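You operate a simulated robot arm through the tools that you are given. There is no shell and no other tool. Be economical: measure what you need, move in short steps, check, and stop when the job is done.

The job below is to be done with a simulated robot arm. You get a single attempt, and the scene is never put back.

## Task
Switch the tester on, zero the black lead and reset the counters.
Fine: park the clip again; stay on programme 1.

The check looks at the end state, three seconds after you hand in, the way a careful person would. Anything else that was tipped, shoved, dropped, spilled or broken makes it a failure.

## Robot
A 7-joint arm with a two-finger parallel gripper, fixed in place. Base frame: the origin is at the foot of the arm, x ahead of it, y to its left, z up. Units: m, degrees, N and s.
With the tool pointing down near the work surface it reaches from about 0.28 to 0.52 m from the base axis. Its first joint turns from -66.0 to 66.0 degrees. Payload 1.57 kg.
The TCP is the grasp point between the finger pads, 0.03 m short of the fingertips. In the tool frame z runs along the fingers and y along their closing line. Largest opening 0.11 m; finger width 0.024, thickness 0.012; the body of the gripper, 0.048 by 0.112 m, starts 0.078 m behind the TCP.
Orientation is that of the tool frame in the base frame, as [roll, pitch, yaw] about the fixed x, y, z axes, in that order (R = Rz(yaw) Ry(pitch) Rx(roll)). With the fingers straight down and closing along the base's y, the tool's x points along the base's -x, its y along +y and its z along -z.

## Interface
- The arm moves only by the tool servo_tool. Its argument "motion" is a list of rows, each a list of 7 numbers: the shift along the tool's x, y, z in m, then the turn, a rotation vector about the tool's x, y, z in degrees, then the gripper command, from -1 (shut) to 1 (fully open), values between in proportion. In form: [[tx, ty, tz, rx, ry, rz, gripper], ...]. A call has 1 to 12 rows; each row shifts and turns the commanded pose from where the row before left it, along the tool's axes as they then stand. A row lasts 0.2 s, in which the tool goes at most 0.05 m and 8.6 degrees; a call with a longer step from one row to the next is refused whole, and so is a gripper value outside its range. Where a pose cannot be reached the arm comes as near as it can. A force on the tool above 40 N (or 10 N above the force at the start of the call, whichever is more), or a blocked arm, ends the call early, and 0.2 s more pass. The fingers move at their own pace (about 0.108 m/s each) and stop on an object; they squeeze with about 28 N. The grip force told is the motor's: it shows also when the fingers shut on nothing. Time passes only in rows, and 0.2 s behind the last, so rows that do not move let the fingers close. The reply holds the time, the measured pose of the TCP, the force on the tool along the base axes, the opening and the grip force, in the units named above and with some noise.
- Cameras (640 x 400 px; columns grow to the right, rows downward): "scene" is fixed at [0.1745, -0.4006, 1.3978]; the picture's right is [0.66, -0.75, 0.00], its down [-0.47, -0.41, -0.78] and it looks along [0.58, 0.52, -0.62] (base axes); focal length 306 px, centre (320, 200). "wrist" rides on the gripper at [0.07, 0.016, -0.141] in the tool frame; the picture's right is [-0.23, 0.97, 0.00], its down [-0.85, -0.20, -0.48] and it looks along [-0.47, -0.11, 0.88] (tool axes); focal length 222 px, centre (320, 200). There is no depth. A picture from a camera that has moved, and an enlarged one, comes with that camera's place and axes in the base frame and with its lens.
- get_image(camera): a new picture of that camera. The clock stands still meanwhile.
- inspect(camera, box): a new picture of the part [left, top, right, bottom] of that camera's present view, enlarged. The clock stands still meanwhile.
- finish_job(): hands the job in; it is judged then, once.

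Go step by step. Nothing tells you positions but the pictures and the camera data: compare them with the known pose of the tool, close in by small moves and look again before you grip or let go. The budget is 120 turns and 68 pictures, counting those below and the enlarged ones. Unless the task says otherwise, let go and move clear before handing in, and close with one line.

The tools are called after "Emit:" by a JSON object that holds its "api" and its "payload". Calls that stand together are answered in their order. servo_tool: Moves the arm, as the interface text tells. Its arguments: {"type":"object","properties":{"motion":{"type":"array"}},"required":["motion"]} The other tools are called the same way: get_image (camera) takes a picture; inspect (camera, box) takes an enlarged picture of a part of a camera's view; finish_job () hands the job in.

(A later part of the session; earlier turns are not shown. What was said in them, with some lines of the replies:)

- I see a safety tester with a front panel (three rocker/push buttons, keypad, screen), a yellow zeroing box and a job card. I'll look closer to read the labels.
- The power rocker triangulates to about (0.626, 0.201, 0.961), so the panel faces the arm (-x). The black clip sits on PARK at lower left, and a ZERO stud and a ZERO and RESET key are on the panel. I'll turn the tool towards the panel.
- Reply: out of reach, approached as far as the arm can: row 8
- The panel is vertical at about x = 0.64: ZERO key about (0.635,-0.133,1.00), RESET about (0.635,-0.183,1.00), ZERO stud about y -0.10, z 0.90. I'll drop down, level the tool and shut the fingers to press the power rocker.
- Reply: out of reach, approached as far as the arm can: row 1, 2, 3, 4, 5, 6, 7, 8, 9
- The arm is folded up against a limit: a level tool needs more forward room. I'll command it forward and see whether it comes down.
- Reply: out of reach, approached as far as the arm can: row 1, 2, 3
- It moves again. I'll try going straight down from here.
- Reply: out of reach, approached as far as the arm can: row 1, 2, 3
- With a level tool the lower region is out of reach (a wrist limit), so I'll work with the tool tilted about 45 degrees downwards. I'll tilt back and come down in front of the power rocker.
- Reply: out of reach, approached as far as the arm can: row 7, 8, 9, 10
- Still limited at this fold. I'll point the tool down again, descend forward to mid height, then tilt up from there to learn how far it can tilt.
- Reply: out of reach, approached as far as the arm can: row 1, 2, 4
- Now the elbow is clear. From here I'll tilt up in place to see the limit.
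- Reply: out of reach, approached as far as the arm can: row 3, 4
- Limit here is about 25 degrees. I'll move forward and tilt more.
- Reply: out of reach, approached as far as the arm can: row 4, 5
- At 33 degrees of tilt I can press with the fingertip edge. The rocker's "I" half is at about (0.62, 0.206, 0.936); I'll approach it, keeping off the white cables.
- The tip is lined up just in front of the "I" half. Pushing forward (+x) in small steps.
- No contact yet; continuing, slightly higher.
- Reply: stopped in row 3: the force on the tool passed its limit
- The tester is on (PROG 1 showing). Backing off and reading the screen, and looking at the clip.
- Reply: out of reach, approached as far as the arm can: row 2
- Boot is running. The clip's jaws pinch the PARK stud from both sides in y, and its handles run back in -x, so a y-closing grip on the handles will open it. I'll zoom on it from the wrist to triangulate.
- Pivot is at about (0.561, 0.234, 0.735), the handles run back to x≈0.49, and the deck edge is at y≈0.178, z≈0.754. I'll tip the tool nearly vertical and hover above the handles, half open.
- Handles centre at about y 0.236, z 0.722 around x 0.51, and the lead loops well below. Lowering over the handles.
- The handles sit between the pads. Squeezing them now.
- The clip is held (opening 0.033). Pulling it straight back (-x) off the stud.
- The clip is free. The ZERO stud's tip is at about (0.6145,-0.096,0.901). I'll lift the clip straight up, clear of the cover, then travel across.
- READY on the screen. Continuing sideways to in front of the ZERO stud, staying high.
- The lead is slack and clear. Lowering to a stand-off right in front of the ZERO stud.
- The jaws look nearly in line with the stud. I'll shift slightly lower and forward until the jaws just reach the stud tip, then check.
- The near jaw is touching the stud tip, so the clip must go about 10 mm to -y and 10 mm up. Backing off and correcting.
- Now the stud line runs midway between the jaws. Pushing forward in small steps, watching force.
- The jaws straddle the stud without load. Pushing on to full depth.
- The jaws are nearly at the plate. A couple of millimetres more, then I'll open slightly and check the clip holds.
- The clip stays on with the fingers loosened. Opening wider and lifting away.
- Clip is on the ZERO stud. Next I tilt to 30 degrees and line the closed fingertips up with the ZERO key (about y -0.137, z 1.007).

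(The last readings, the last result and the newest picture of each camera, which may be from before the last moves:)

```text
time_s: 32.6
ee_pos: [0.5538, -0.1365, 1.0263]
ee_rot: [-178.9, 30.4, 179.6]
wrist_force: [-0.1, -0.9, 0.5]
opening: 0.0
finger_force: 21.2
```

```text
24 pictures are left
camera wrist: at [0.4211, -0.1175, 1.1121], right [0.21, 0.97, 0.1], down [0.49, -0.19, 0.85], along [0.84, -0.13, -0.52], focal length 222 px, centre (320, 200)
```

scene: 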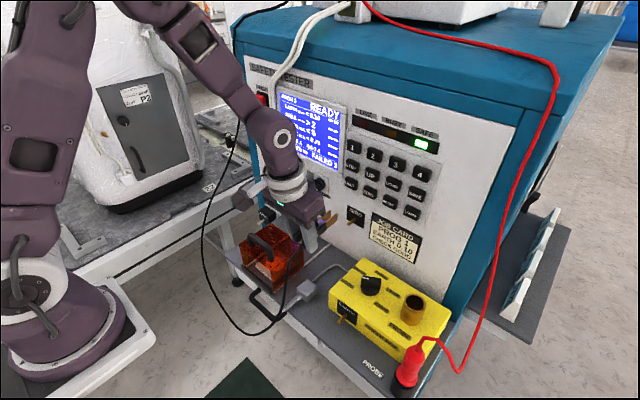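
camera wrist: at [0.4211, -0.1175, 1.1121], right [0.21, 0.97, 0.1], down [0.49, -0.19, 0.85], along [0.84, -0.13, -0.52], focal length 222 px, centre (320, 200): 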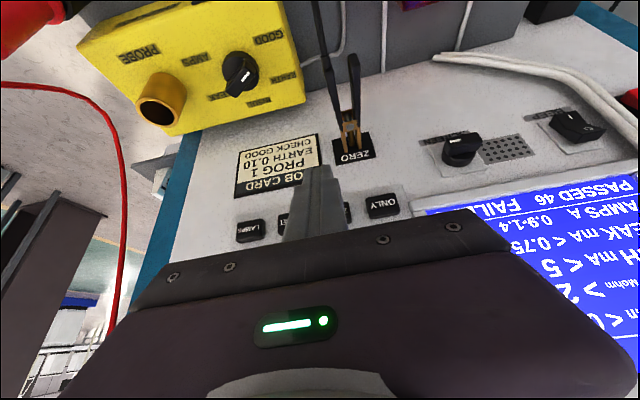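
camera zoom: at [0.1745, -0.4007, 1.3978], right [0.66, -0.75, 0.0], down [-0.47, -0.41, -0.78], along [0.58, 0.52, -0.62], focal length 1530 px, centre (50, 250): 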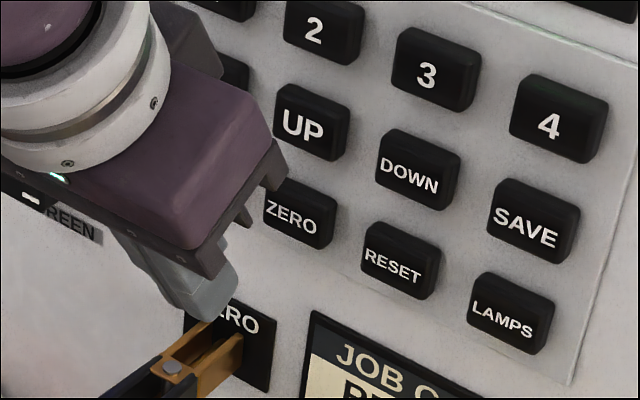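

Lateral alignment is good; I'll raise by 5 mm and push forward toward the ZERO key.

Emit:
{"api": "servo_tool", "payload": {"motion": [[-0.0154, 0, 0.0033, 0, 0, 0, -1], [-0.0129, 0, 0.0076, 0, 0, 0, -1], [0, 0, 0, 0, 0, 0, -1]]}}

Emit:
{"api": "inspect", "payload": {"camera": "scene", "box": [310, 150, 438, 230]}}

```text
time_s: 33.4
ee_pos: [0.5818, -0.1375, 1.0307]
ee_rot: [-178.9, 30.2, 179.6]
wrist_force: [-0.9, 0.3, -0.5]
opening: 0.0
finger_force: 21.3
```

```text
5.00 times, centred on (374, 190) of scene
camera zoom: at [0.1745, -0.4006, 1.3978], right [0.66, -0.75, 0.0], down [-0.47, -0.41, -0.78], along [0.58, 0.52, -0.62], focal length 1530 px, centre (50, 250)
```

zoom: 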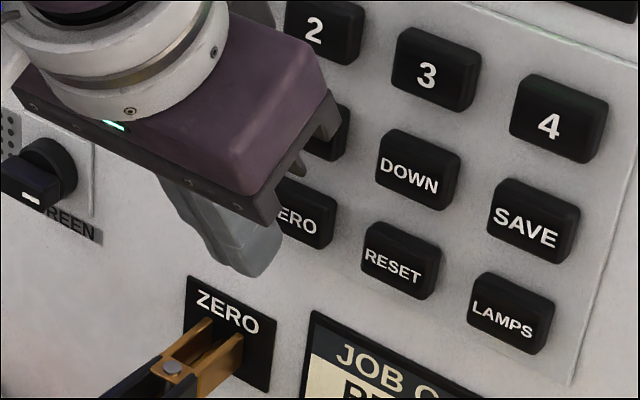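

Good line. Pressing in small steps.

Emit:
{"api": "servo_tool", "payload": {"motion": [[-0.0043, 0, 0.0025, 0, 0, 0, -1], [-0.0043, 0, 0.0025, 0, 0, 0, -1], [-0.0043, 0, 0.0025, 0, 0, 0, -1]]}}

Emit:
{"api": "inspect", "payload": {"camera": "scene", "box": [260, 80, 420, 230]}}

```text
time_s: 34.2
ee_pos: [0.5963, -0.1385, 1.0309]
ee_rot: [-178.9, 30.3, 179.6]
wrist_force: [-0.2, 1.0, -0.1]
opening: 0.0
finger_force: 20.9
```

```text
2.67 times, centred on (340, 155) of scene
camera zoom: at [0.1745, -0.4006, 1.3978], right [0.66, -0.75, 0.0], down [-0.47, -0.41, -0.78], along [0.58, 0.52, -0.62], focal length 816 px, centre (267, 320)
```

zoom: 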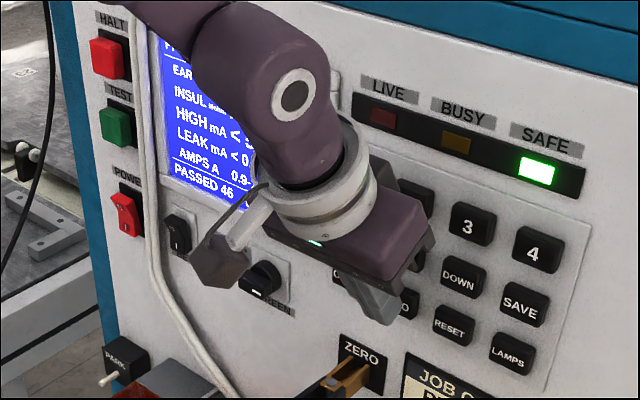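

No contact yet; continuing.

Emit:
{"api": "servo_tool", "payload": {"motion": [[-0.0035, 0, 0.002, 0, 0, 0, -1], [-0.0035, 0, 0.002, 0, 0, 0, -1], [-0.0026, 0, 0.0015, 0, 0, 0, -1]]}}

Emit:
{"api": "inspect", "payload": {"camera": "scene", "box": [260, 80, 420, 230]}}

```text
time_s: 35.0
ee_pos: [0.6081, -0.1392, 1.0311]
ee_rot: [-178.9, 30.2, 179.6]
wrist_force: [-0.6, -0.5, -0.7]
opening: 0.0
finger_force: 21.8
```

```text
2.67 times, centred on (340, 155) of scene
camera zoom: at [0.1745, -0.4006, 1.3978], right [0.66, -0.75, 0.0], down [-0.47, -0.41, -0.78], along [0.58, 0.52, -0.62], focal length 816 px, centre (267, 320)
```

zoom: 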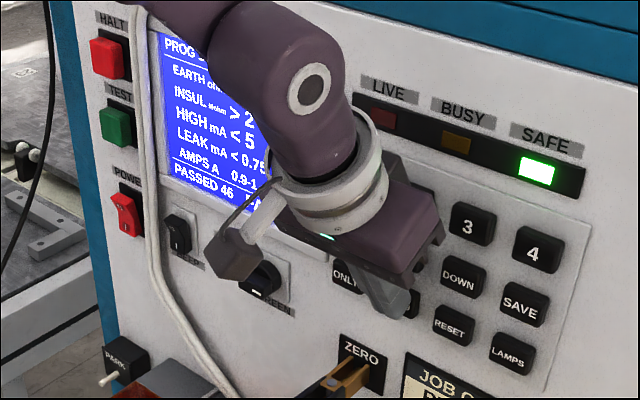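

Emit:
{"api": "servo_tool", "payload": {"motion": [[-0.0026, 0, 0.0015, 0, 0, 0, -1], [-0.0026, 0, 0.0015, 0, 0, 0, -1], [-0.0026, 0, 0.0015, 0, 0, 0, -1]]}}

Emit:
{"api": "inspect", "payload": {"camera": "scene", "box": [260, 80, 420, 230]}}

```text
time_s: 35.8
ee_pos: [0.6148, -0.1392, 1.0312]
ee_rot: [-179.0, 30.2, 179.5]
wrist_force: [-22.4, 2.3, 3.5]
opening: 0.0
finger_force: 21.7
```

```text
2.67 times, centred on (340, 155) of scene
camera zoom: at [0.1738, -0.4006, 1.3979], right [0.66, -0.75, 0.0], down [-0.47, -0.41, -0.78], along [0.59, 0.52, -0.62], focal length 816 px, centre (267, 320)
```

zoom: 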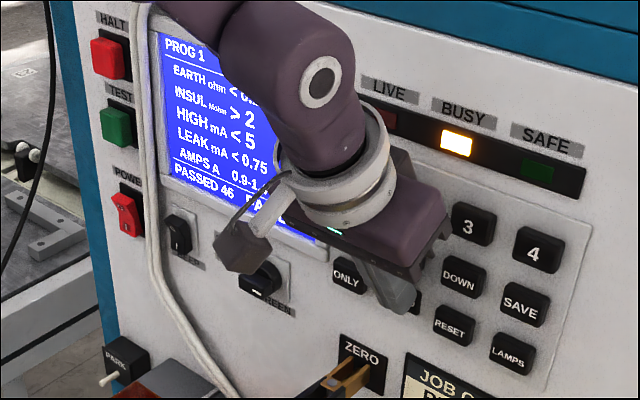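

The key was pressed and BUSY is lit. Backing off to read the screen.

Emit:
{"api": "servo_tool", "payload": {"motion": [[0.0259, 0, -0.0152, 0, 0, 0, -1], [0.0216, 0, -0.0126, 0, 0, 0, -1], [0, 0.05, 0, 0, 0, 0, -1], [0, -0.05, 0, 0, 0, 0, -1], [0, 0, 0, 0, 0, 0, -1], [0, 0, 0, 0, 0, 0, -1], [0, 0, 0, 0, 0, 0, -1]]}}

Emit:
{"api": "inspect", "payload": {"camera": "scene", "box": [260, 80, 440, 220]}}

```text
time_s: 37.4
ee_pos: [0.5626, -0.1366, 1.0335]
ee_rot: [-179.0, 30.4, 179.6]
wrist_force: [0.0, -0.1, 0.1]
opening: 0.0
finger_force: 21.2
```

```text
2.86 times, centred on (350, 150) of scene
camera zoom: at [0.1745, -0.4006, 1.3978], right [0.66, -0.75, 0.0], down [-0.47, -0.41, -0.78], along [0.58, 0.52, -0.62], focal length 874 px, centre (234, 343)
```

zoom: 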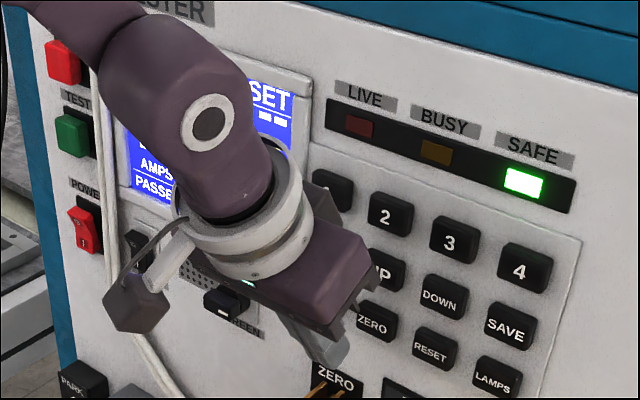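

The screen shows "...SET" (zero set) and SAFE. Now the RESET key, 50 mm to the right at the same height.

Emit:
{"api": "servo_tool", "payload": {"motion": [[0, -0.025, 0, 0, 0, 0, -1], [0, -0.0255, 0, 0, 0, 0, -1], [0, 0, 0, 0, 0, 0, -1]]}}

Emit:
{"api": "inspect", "payload": {"camera": "scene", "box": [260, 80, 440, 220]}}

```text
time_s: 38.2
ee_pos: [0.5636, -0.1855, 1.0344]
ee_rot: [-179.0, 30.4, 179.6]
wrist_force: [0.1, 0.0, 0.4]
opening: 0.0001
finger_force: 21.7
```

```text
2.86 times, centred on (350, 150) of scene
camera zoom: at [0.1745, -0.4007, 1.3978], right [0.66, -0.75, 0.0], down [-0.47, -0.41, -0.78], along [0.58, 0.52, -0.62], focal length 874 px, centre (234, 343)
```

zoom: 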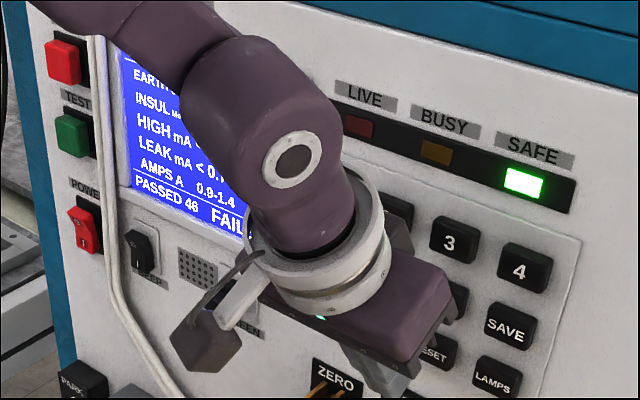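

Emit:
{"api": "servo_tool", "payload": {"motion": [[-0.0158, -0.002, 0.0127, 0, 0, 0, -1], [-0.0173, 0, 0.0101, 0, 0, 0, -1], [-0.0035, 0, 0.002, 0, 0, 0, -1], [-0.0035, 0, 0.002, 0, 0, 0, -1], [-0.0026, 0, 0.0015, 0, 0, 0, -1]]}}

Emit:
{"api": "inspect", "payload": {"camera": "scene", "box": [260, 80, 440, 220]}}

```text
time_s: 39.4
ee_pos: [0.6129, -0.1903, 1.0315]
ee_rot: [-179.0, 30.2, 179.6]
wrist_force: [-9.3, 3.0, 2.9]
opening: 0.0001
finger_force: 21.4
```

```text
2.86 times, centred on (350, 150) of scene
camera zoom: at [0.1742, -0.4006, 1.3979], right [0.66, -0.75, 0.0], down [-0.47, -0.41, -0.78], along [0.59, 0.52, -0.62], focal length 874 px, centre (234, 343)
```

zoom: 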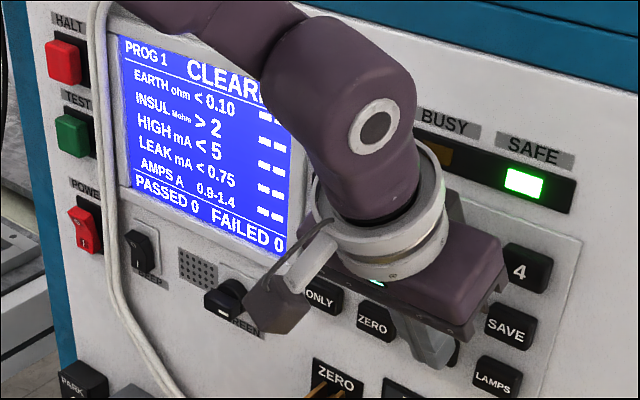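

Counters cleared (PASSED 0 FAILED 0). Backing away, and returning to above the clip with fingers half open.

Emit:
{"api": "servo_tool", "payload": {"motion": [[0.0259, 0, -0.0152, 0, 0, 0, -1], [0.0259, 0, -0.0152, 0, 0, 0, -1], [0, 0.045, 0, 0, 0, 0, -1], [0, 0.0435, 0, 0, 0, 0, 0.15], [0, 0, 0, 0, 6.7, 0, 0.15], [0, 0, 0, 0, 6.7, 0, 0.15], [0, 0, 0, 0, 6.7, 0, 0.15], [0.028, 0, 0.0152, 0, 0, 0, 0.15], [0, 0, 0, 0, 0, 0, 0.15]]}}

Emit:
{"api": "get_image", "payload": {"camera": "wrist"}}

Emit:
{"api": "inspect", "payload": {"camera": "scene", "box": [260, 80, 452, 260]}}

```text
time_s: 41.4
ee_pos: [0.5294, -0.1023, 1.0093]
ee_rot: [-179.1, 10.3, 179.3]
wrist_force: [-0.3, -0.1, 0.1]
opening: 0.0632
finger_force: 0.0
```

```text
16 pictures are left
camera wrist: at [0.4354, -0.0824, 1.1348], right [0.24, 0.97, 0.02], down [0.75, -0.2, 0.62], along [0.61, -0.13, -0.78], focal length 222 px, centre (320, 200)
```

wrist: 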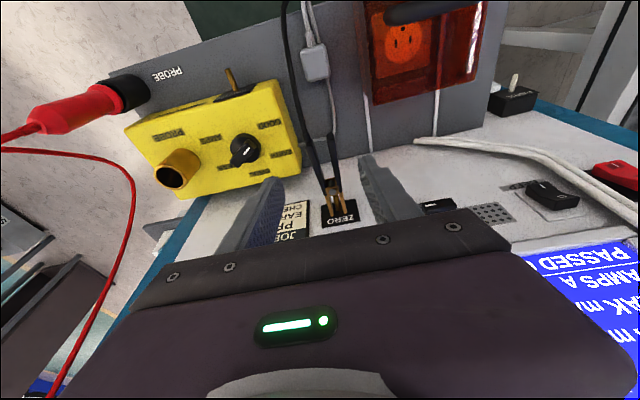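

```text
2.22 times, centred on (356, 170) of scene
camera zoom: at [0.1745, -0.4006, 1.3978], right [0.66, -0.75, 0.0], down [-0.47, -0.41, -0.78], along [0.58, 0.52, -0.62], focal length 680 px, centre (240, 267)
```

zoom: 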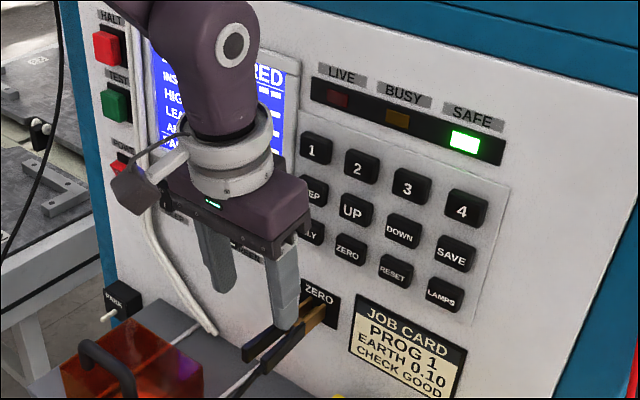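

The clip is where I left it. Descending along the same line and gripping the handles.

Emit:
{"api": "servo_tool", "payload": {"motion": [[0, 0, 0.031, 0, 0, 0, 0.15], [0, 0, 0.031, 0, 0, 0, 0.15], [0, 0, 0.032, 0, 0, 0, 0.15], [0, 0, 0, 0, 0, 0, 0.15], [0, 0, 0, 0, 0, 0, -0.5], [0, 0, 0, 0, 0, 0, -1], [0, 0, 0, 0, 0, 0, -1], [0, 0, 0, 0, 0, 0, -1]]}}

Emit:
{"api": "inspect", "payload": {"camera": "scene", "box": [302, 195, 382, 245]}}

```text
time_s: 43.2
ee_pos: [0.5434, -0.1026, 0.9159]
ee_rot: [-179.2, 10.3, 179.2]
wrist_force: [0.4, -0.4, 0.0]
opening: 0.0328
finger_force: 28.0
```

```text
8.00 times, centred on (342, 220) of scene
camera zoom: at [0.1745, -0.4006, 1.3978], right [0.66, -0.75, 0.0], down [-0.47, -0.41, -0.78], along [0.58, 0.52, -0.62], focal length 2447 px, centre (144, 40)
```

zoom: 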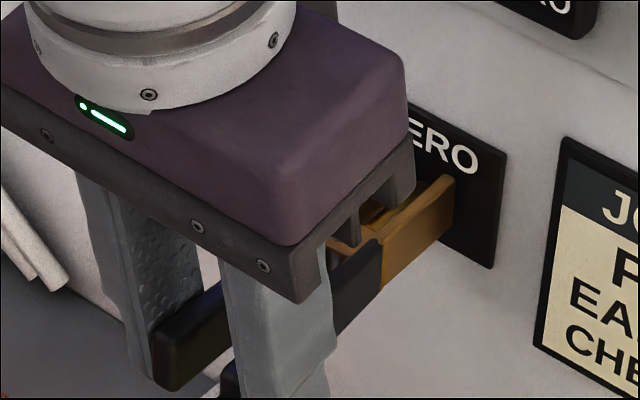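

Gripped. Pulling it off the ZERO stud, lifting and heading back towards PARK.

Emit:
{"api": "servo_tool", "payload": {"motion": [[0.0108, 0, -0.002, 0, 0, 0, -1], [0.0108, 0, -0.002, 0, 0, 0, -1], [0.0108, 0, -0.002, 0, 0, 0, -1], [0.0108, 0, -0.002, 0, 0, 0, -1], [0.008, 0, -0.0284, 0, 0, 0, -1], [0.008, 0, -0.0284, 0, 0, 0, -1], [0, 0.035, 0, 0, 0, 0, -1], [0, 0.035, 0, 0, 0, 0, -1], [0, 0.035, 0, 0, 0, 0, -1], [0, 0.035, 0, 0, 0, 0, -1], [0, 0.035, 0, 0, 0, 0, -1]]}}

Emit:
{"api": "get_image", "payload": {"camera": "scene"}}

```text
time_s: 45.6
ee_pos: [0.4793, 0.074, 0.9653]
ee_rot: [-179.1, 10.2, 179.2]
wrist_force: [1.3, 0.1, -0.6]
opening: 0.0331
finger_force: 27.8
```

```text
13 pictures are left
```

scene: 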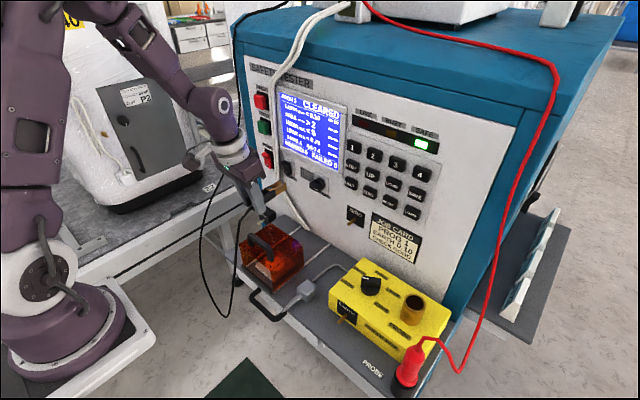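

Path is clear. Moving over to y≈0.234 and down in front of the PARK stud.

Emit:
{"api": "servo_tool", "payload": {"motion": [[0.002, 0.04, 0, 0, 0, 0, -1], [0.002, 0.04, 0, 0, 0, 0, -1], [0.002, 0.04, 0, 0, 0, 0, -1], [0.002, 0.04, 0, 0, 0, 0, -1], [0.0072, 0, 0.0392, 0, 0, 0, -1], [0.0072, 0, 0.0392, 0, 0, 0, -1], [0.0072, 0, 0.0392, 0, 0, 0, -1], [0.0072, 0, 0.0392, 0, 0, 0, -1], [0.0072, 0, 0.0392, 0, 0, 0, -1], [0.0072, 0, 0.0392, 0, 0, 0, -1], [0, 0, 0, 0, 0, 0, -1]]}}

Emit:
{"api": "inspect", "payload": {"camera": "scene", "box": [220, 190, 316, 250]}}

```text
time_s: 48.0
ee_pos: [0.4714, 0.2283, 0.7236]
ee_rot: [-179.0, 10.2, 179.2]
wrist_force: [0.5, -0.4, -0.3]
opening: 0.0328
finger_force: 28.0
```

```text
6.67 times, centred on (268, 220) of scene
camera zoom: at [0.1745, -0.4006, 1.3978], right [0.66, -0.75, 0.0], down [-0.47, -0.41, -0.78], along [0.58, 0.52, -0.62], focal length 2039 px, centre (667, 67)
```

zoom: 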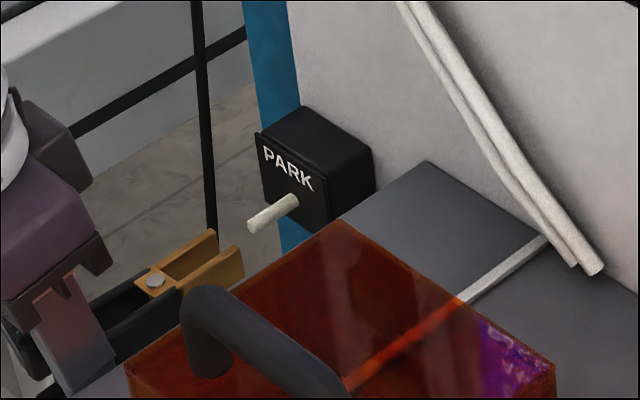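

Slightly off in y; correcting to match the pull-off position and comparing.

Emit:
{"api": "servo_tool", "payload": {"motion": [[-0.0023, 0.0062, -0.0016, 0, 0, 0, -1], [0, 0, 0, 0, 0, 0, -1]]}}

Emit:
{"api": "inspect", "payload": {"camera": "scene", "box": [220, 190, 316, 250]}}

```text
time_s: 48.6
ee_pos: [0.4741, 0.2361, 0.7266]
ee_rot: [-179.1, 10.2, 179.1]
wrist_force: [-0.1, -0.1, 0.0]
opening: 0.033
finger_force: 27.8
```

```text
6.67 times, centred on (268, 220) of scene
camera zoom: at [0.1745, -0.4006, 1.3978], right [0.66, -0.75, 0.0], down [-0.47, -0.41, -0.78], along [0.58, 0.52, -0.62], focal length 2039 px, centre (667, 67)
```

zoom: 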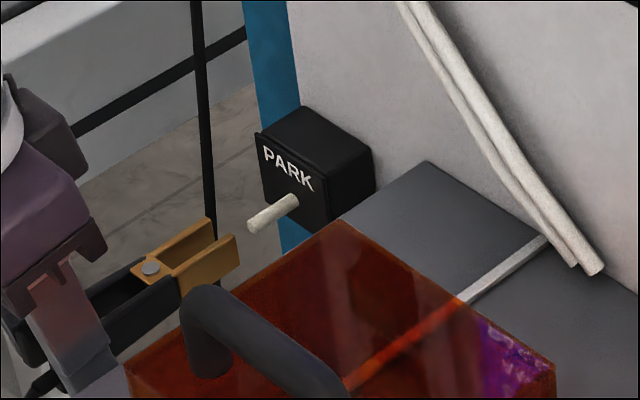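

Emit:
{"api": "servo_tool", "payload": {"motion": [[-0.0098, -0.002, 0.0028, 0, 0, 0, -1], [-0.0098, 0, 0.0018, 0, 0, 0, -1], [0, 0, 0, 0, 0, 0, -1]]}}

Emit:
{"api": "inspect", "payload": {"camera": "scene", "box": [236, 200, 284, 230]}}

```text
time_s: 49.4
ee_pos: [0.4943, 0.233, 0.7243]
ee_rot: [-179.0, 10.3, 179.2]
wrist_force: [0.4, -0.2, -1.5]
opening: 0.0327
finger_force: 28.0
```

```text
13.33 times, centred on (260, 215) of scene
camera zoom: at [0.1745, -0.4006, 1.3978], right [0.66, -0.75, 0.0], down [-0.47, -0.41, -0.78], along [0.58, 0.52, -0.62], focal length 4079 px, centre (1120, 0)
```

zoom: 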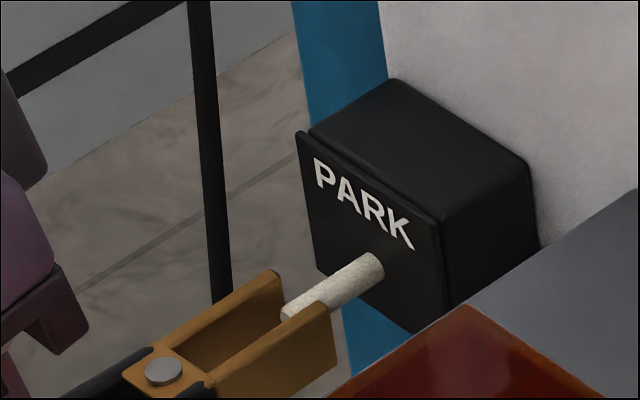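

The stud is entering between the jaws with no load. Pushing home.

Emit:
{"api": "servo_tool", "payload": {"motion": [[-0.0059, 0, 0.0011, 0, 0, 0, -1], [-0.0059, 0, 0.0011, 0, 0, 0, -1], [-0.0064, 0, 0.0012, 0, 0, 0, -1], [0, 0, 0, 0, 0, 0, -1]]}}

Emit:
{"api": "inspect", "payload": {"camera": "scene", "box": [236, 200, 284, 230]}}

```text
time_s: 50.4
ee_pos: [0.5126, 0.2344, 0.7247]
ee_rot: [-179.1, 10.2, 179.3]
wrist_force: [0.9, -0.6, -0.9]
opening: 0.0331
finger_force: 27.7
```

```text
13.33 times, centred on (260, 215) of scene
camera zoom: at [0.1745, -0.4006, 1.3978], right [0.66, -0.75, 0.0], down [-0.47, -0.41, -0.78], along [0.58, 0.52, -0.62], focal length 4079 px, centre (1120, 0)
```

zoom: 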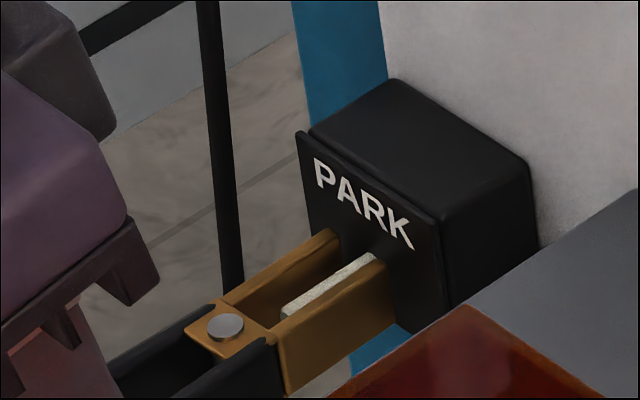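

Seated at the PARK block. Loosening first, then opening and lifting straight off.

Emit:
{"api": "servo_tool", "payload": {"motion": [[0, 0, 0, 0, 0, 0, -0.25], [0, 0, 0, 0, 0, 0, -0.25], [0, 0, 0, 0, 0, 0, 0.1], [0, 0, 0, 0, 0, 0, 0.1]]}}

Emit:
{"api": "inspect", "payload": {"camera": "scene", "box": [220, 190, 300, 240]}}

```text
time_s: 51.4
ee_pos: [0.5139, 0.2344, 0.7254]
ee_rot: [-179.1, 10.2, 179.3]
wrist_force: [-0.3, 0.6, 0.1]
opening: 0.0604
finger_force: 0.0
```

```text
8.00 times, centred on (260, 215) of scene
camera zoom: at [0.1745, -0.4006, 1.3978], right [0.66, -0.75, 0.0], down [-0.47, -0.41, -0.78], along [0.58, 0.52, -0.62], focal length 2447 px, centre (800, 80)
```

zoom: 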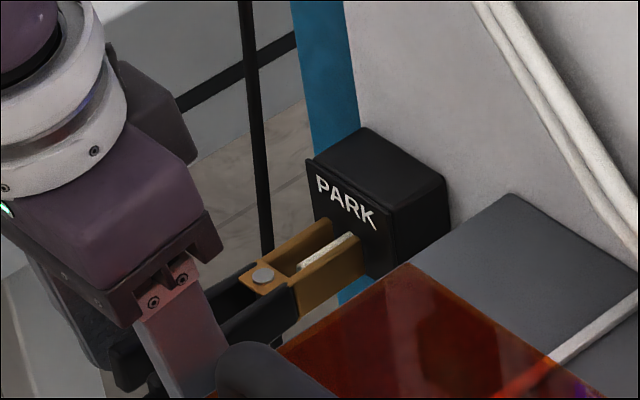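

The clip holds on PARK. Lifting away and checking the whole scene.

Emit:
{"api": "servo_tool", "payload": {"motion": [[0, 0, -0.03, 0, 0, 0, 0.1], [0, 0, -0.04, 0, 0, 0, 0.1], [0, 0, -0.04, 0, 0, 0, 0.1], [0, 0, -0.04, 0, 0, 0, 0.1], [0, 0, -0.04, 0, 0, 0, 0.1], [0.03, 0, -0.03, 0, 0, 0, 0.1], [0.03, 0, -0.02, 0, 0, 0, 0.1]]}}

Emit:
{"api": "get_image", "payload": {"camera": "scene"}}

Emit:
{"api": "inspect", "payload": {"camera": "scene", "box": [220, 195, 300, 250]}}

Emit:
{"api": "inspect", "payload": {"camera": "scene", "box": [240, 80, 400, 180]}}

```text
time_s: 53.0
ee_pos: [0.4095, 0.2389, 0.95]
ee_rot: [-179.1, 10.3, 179.2]
wrist_force: [-0.1, -1.0, -0.3]
opening: 0.0604
finger_force: 0.0
```

```text
7 pictures are left
```

scene: 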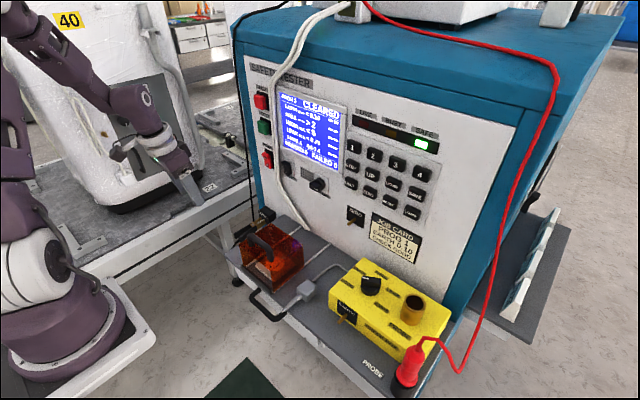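

```text
7.27 times, centred on (260, 222) of scene
camera zoom: at [0.1745, -0.4007, 1.3978], right [0.66, -0.75, 0.0], down [-0.47, -0.41, -0.78], along [0.58, 0.52, -0.62], focal length 2225 px, centre (756, 36)
```

zoom: 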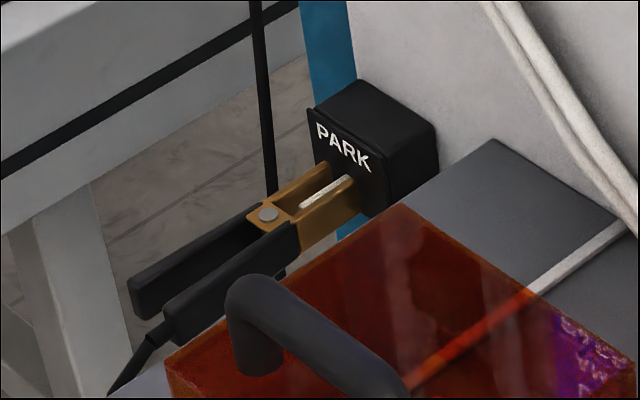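

```text
4.00 times, centred on (320, 130) of scene
camera zoom: at [0.1745, -0.4007, 1.3978], right [0.66, -0.75, 0.0], down [-0.47, -0.41, -0.78], along [0.58, 0.52, -0.62], focal length 1224 px, centre (320, 480)
```

zoom: 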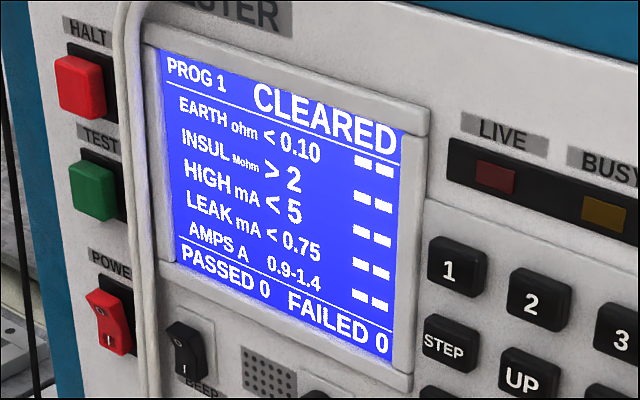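

Everything looks right: power on, PROG 1, zero set, counters 0/0, clip parked and nothing else disturbed. Handing in.

Emit:
{"api": "finish_job", "payload": {}}

```text
The job is handed in.
```

The tester is on and still on programme 1. The black lead was zeroed on the ZERO stud: the arm hid part of the screen, but it lit BUSY, then read "…SET" with SAFE lit. The counters read PASSED 0, FAILED 0, and the clip is back on PARK.
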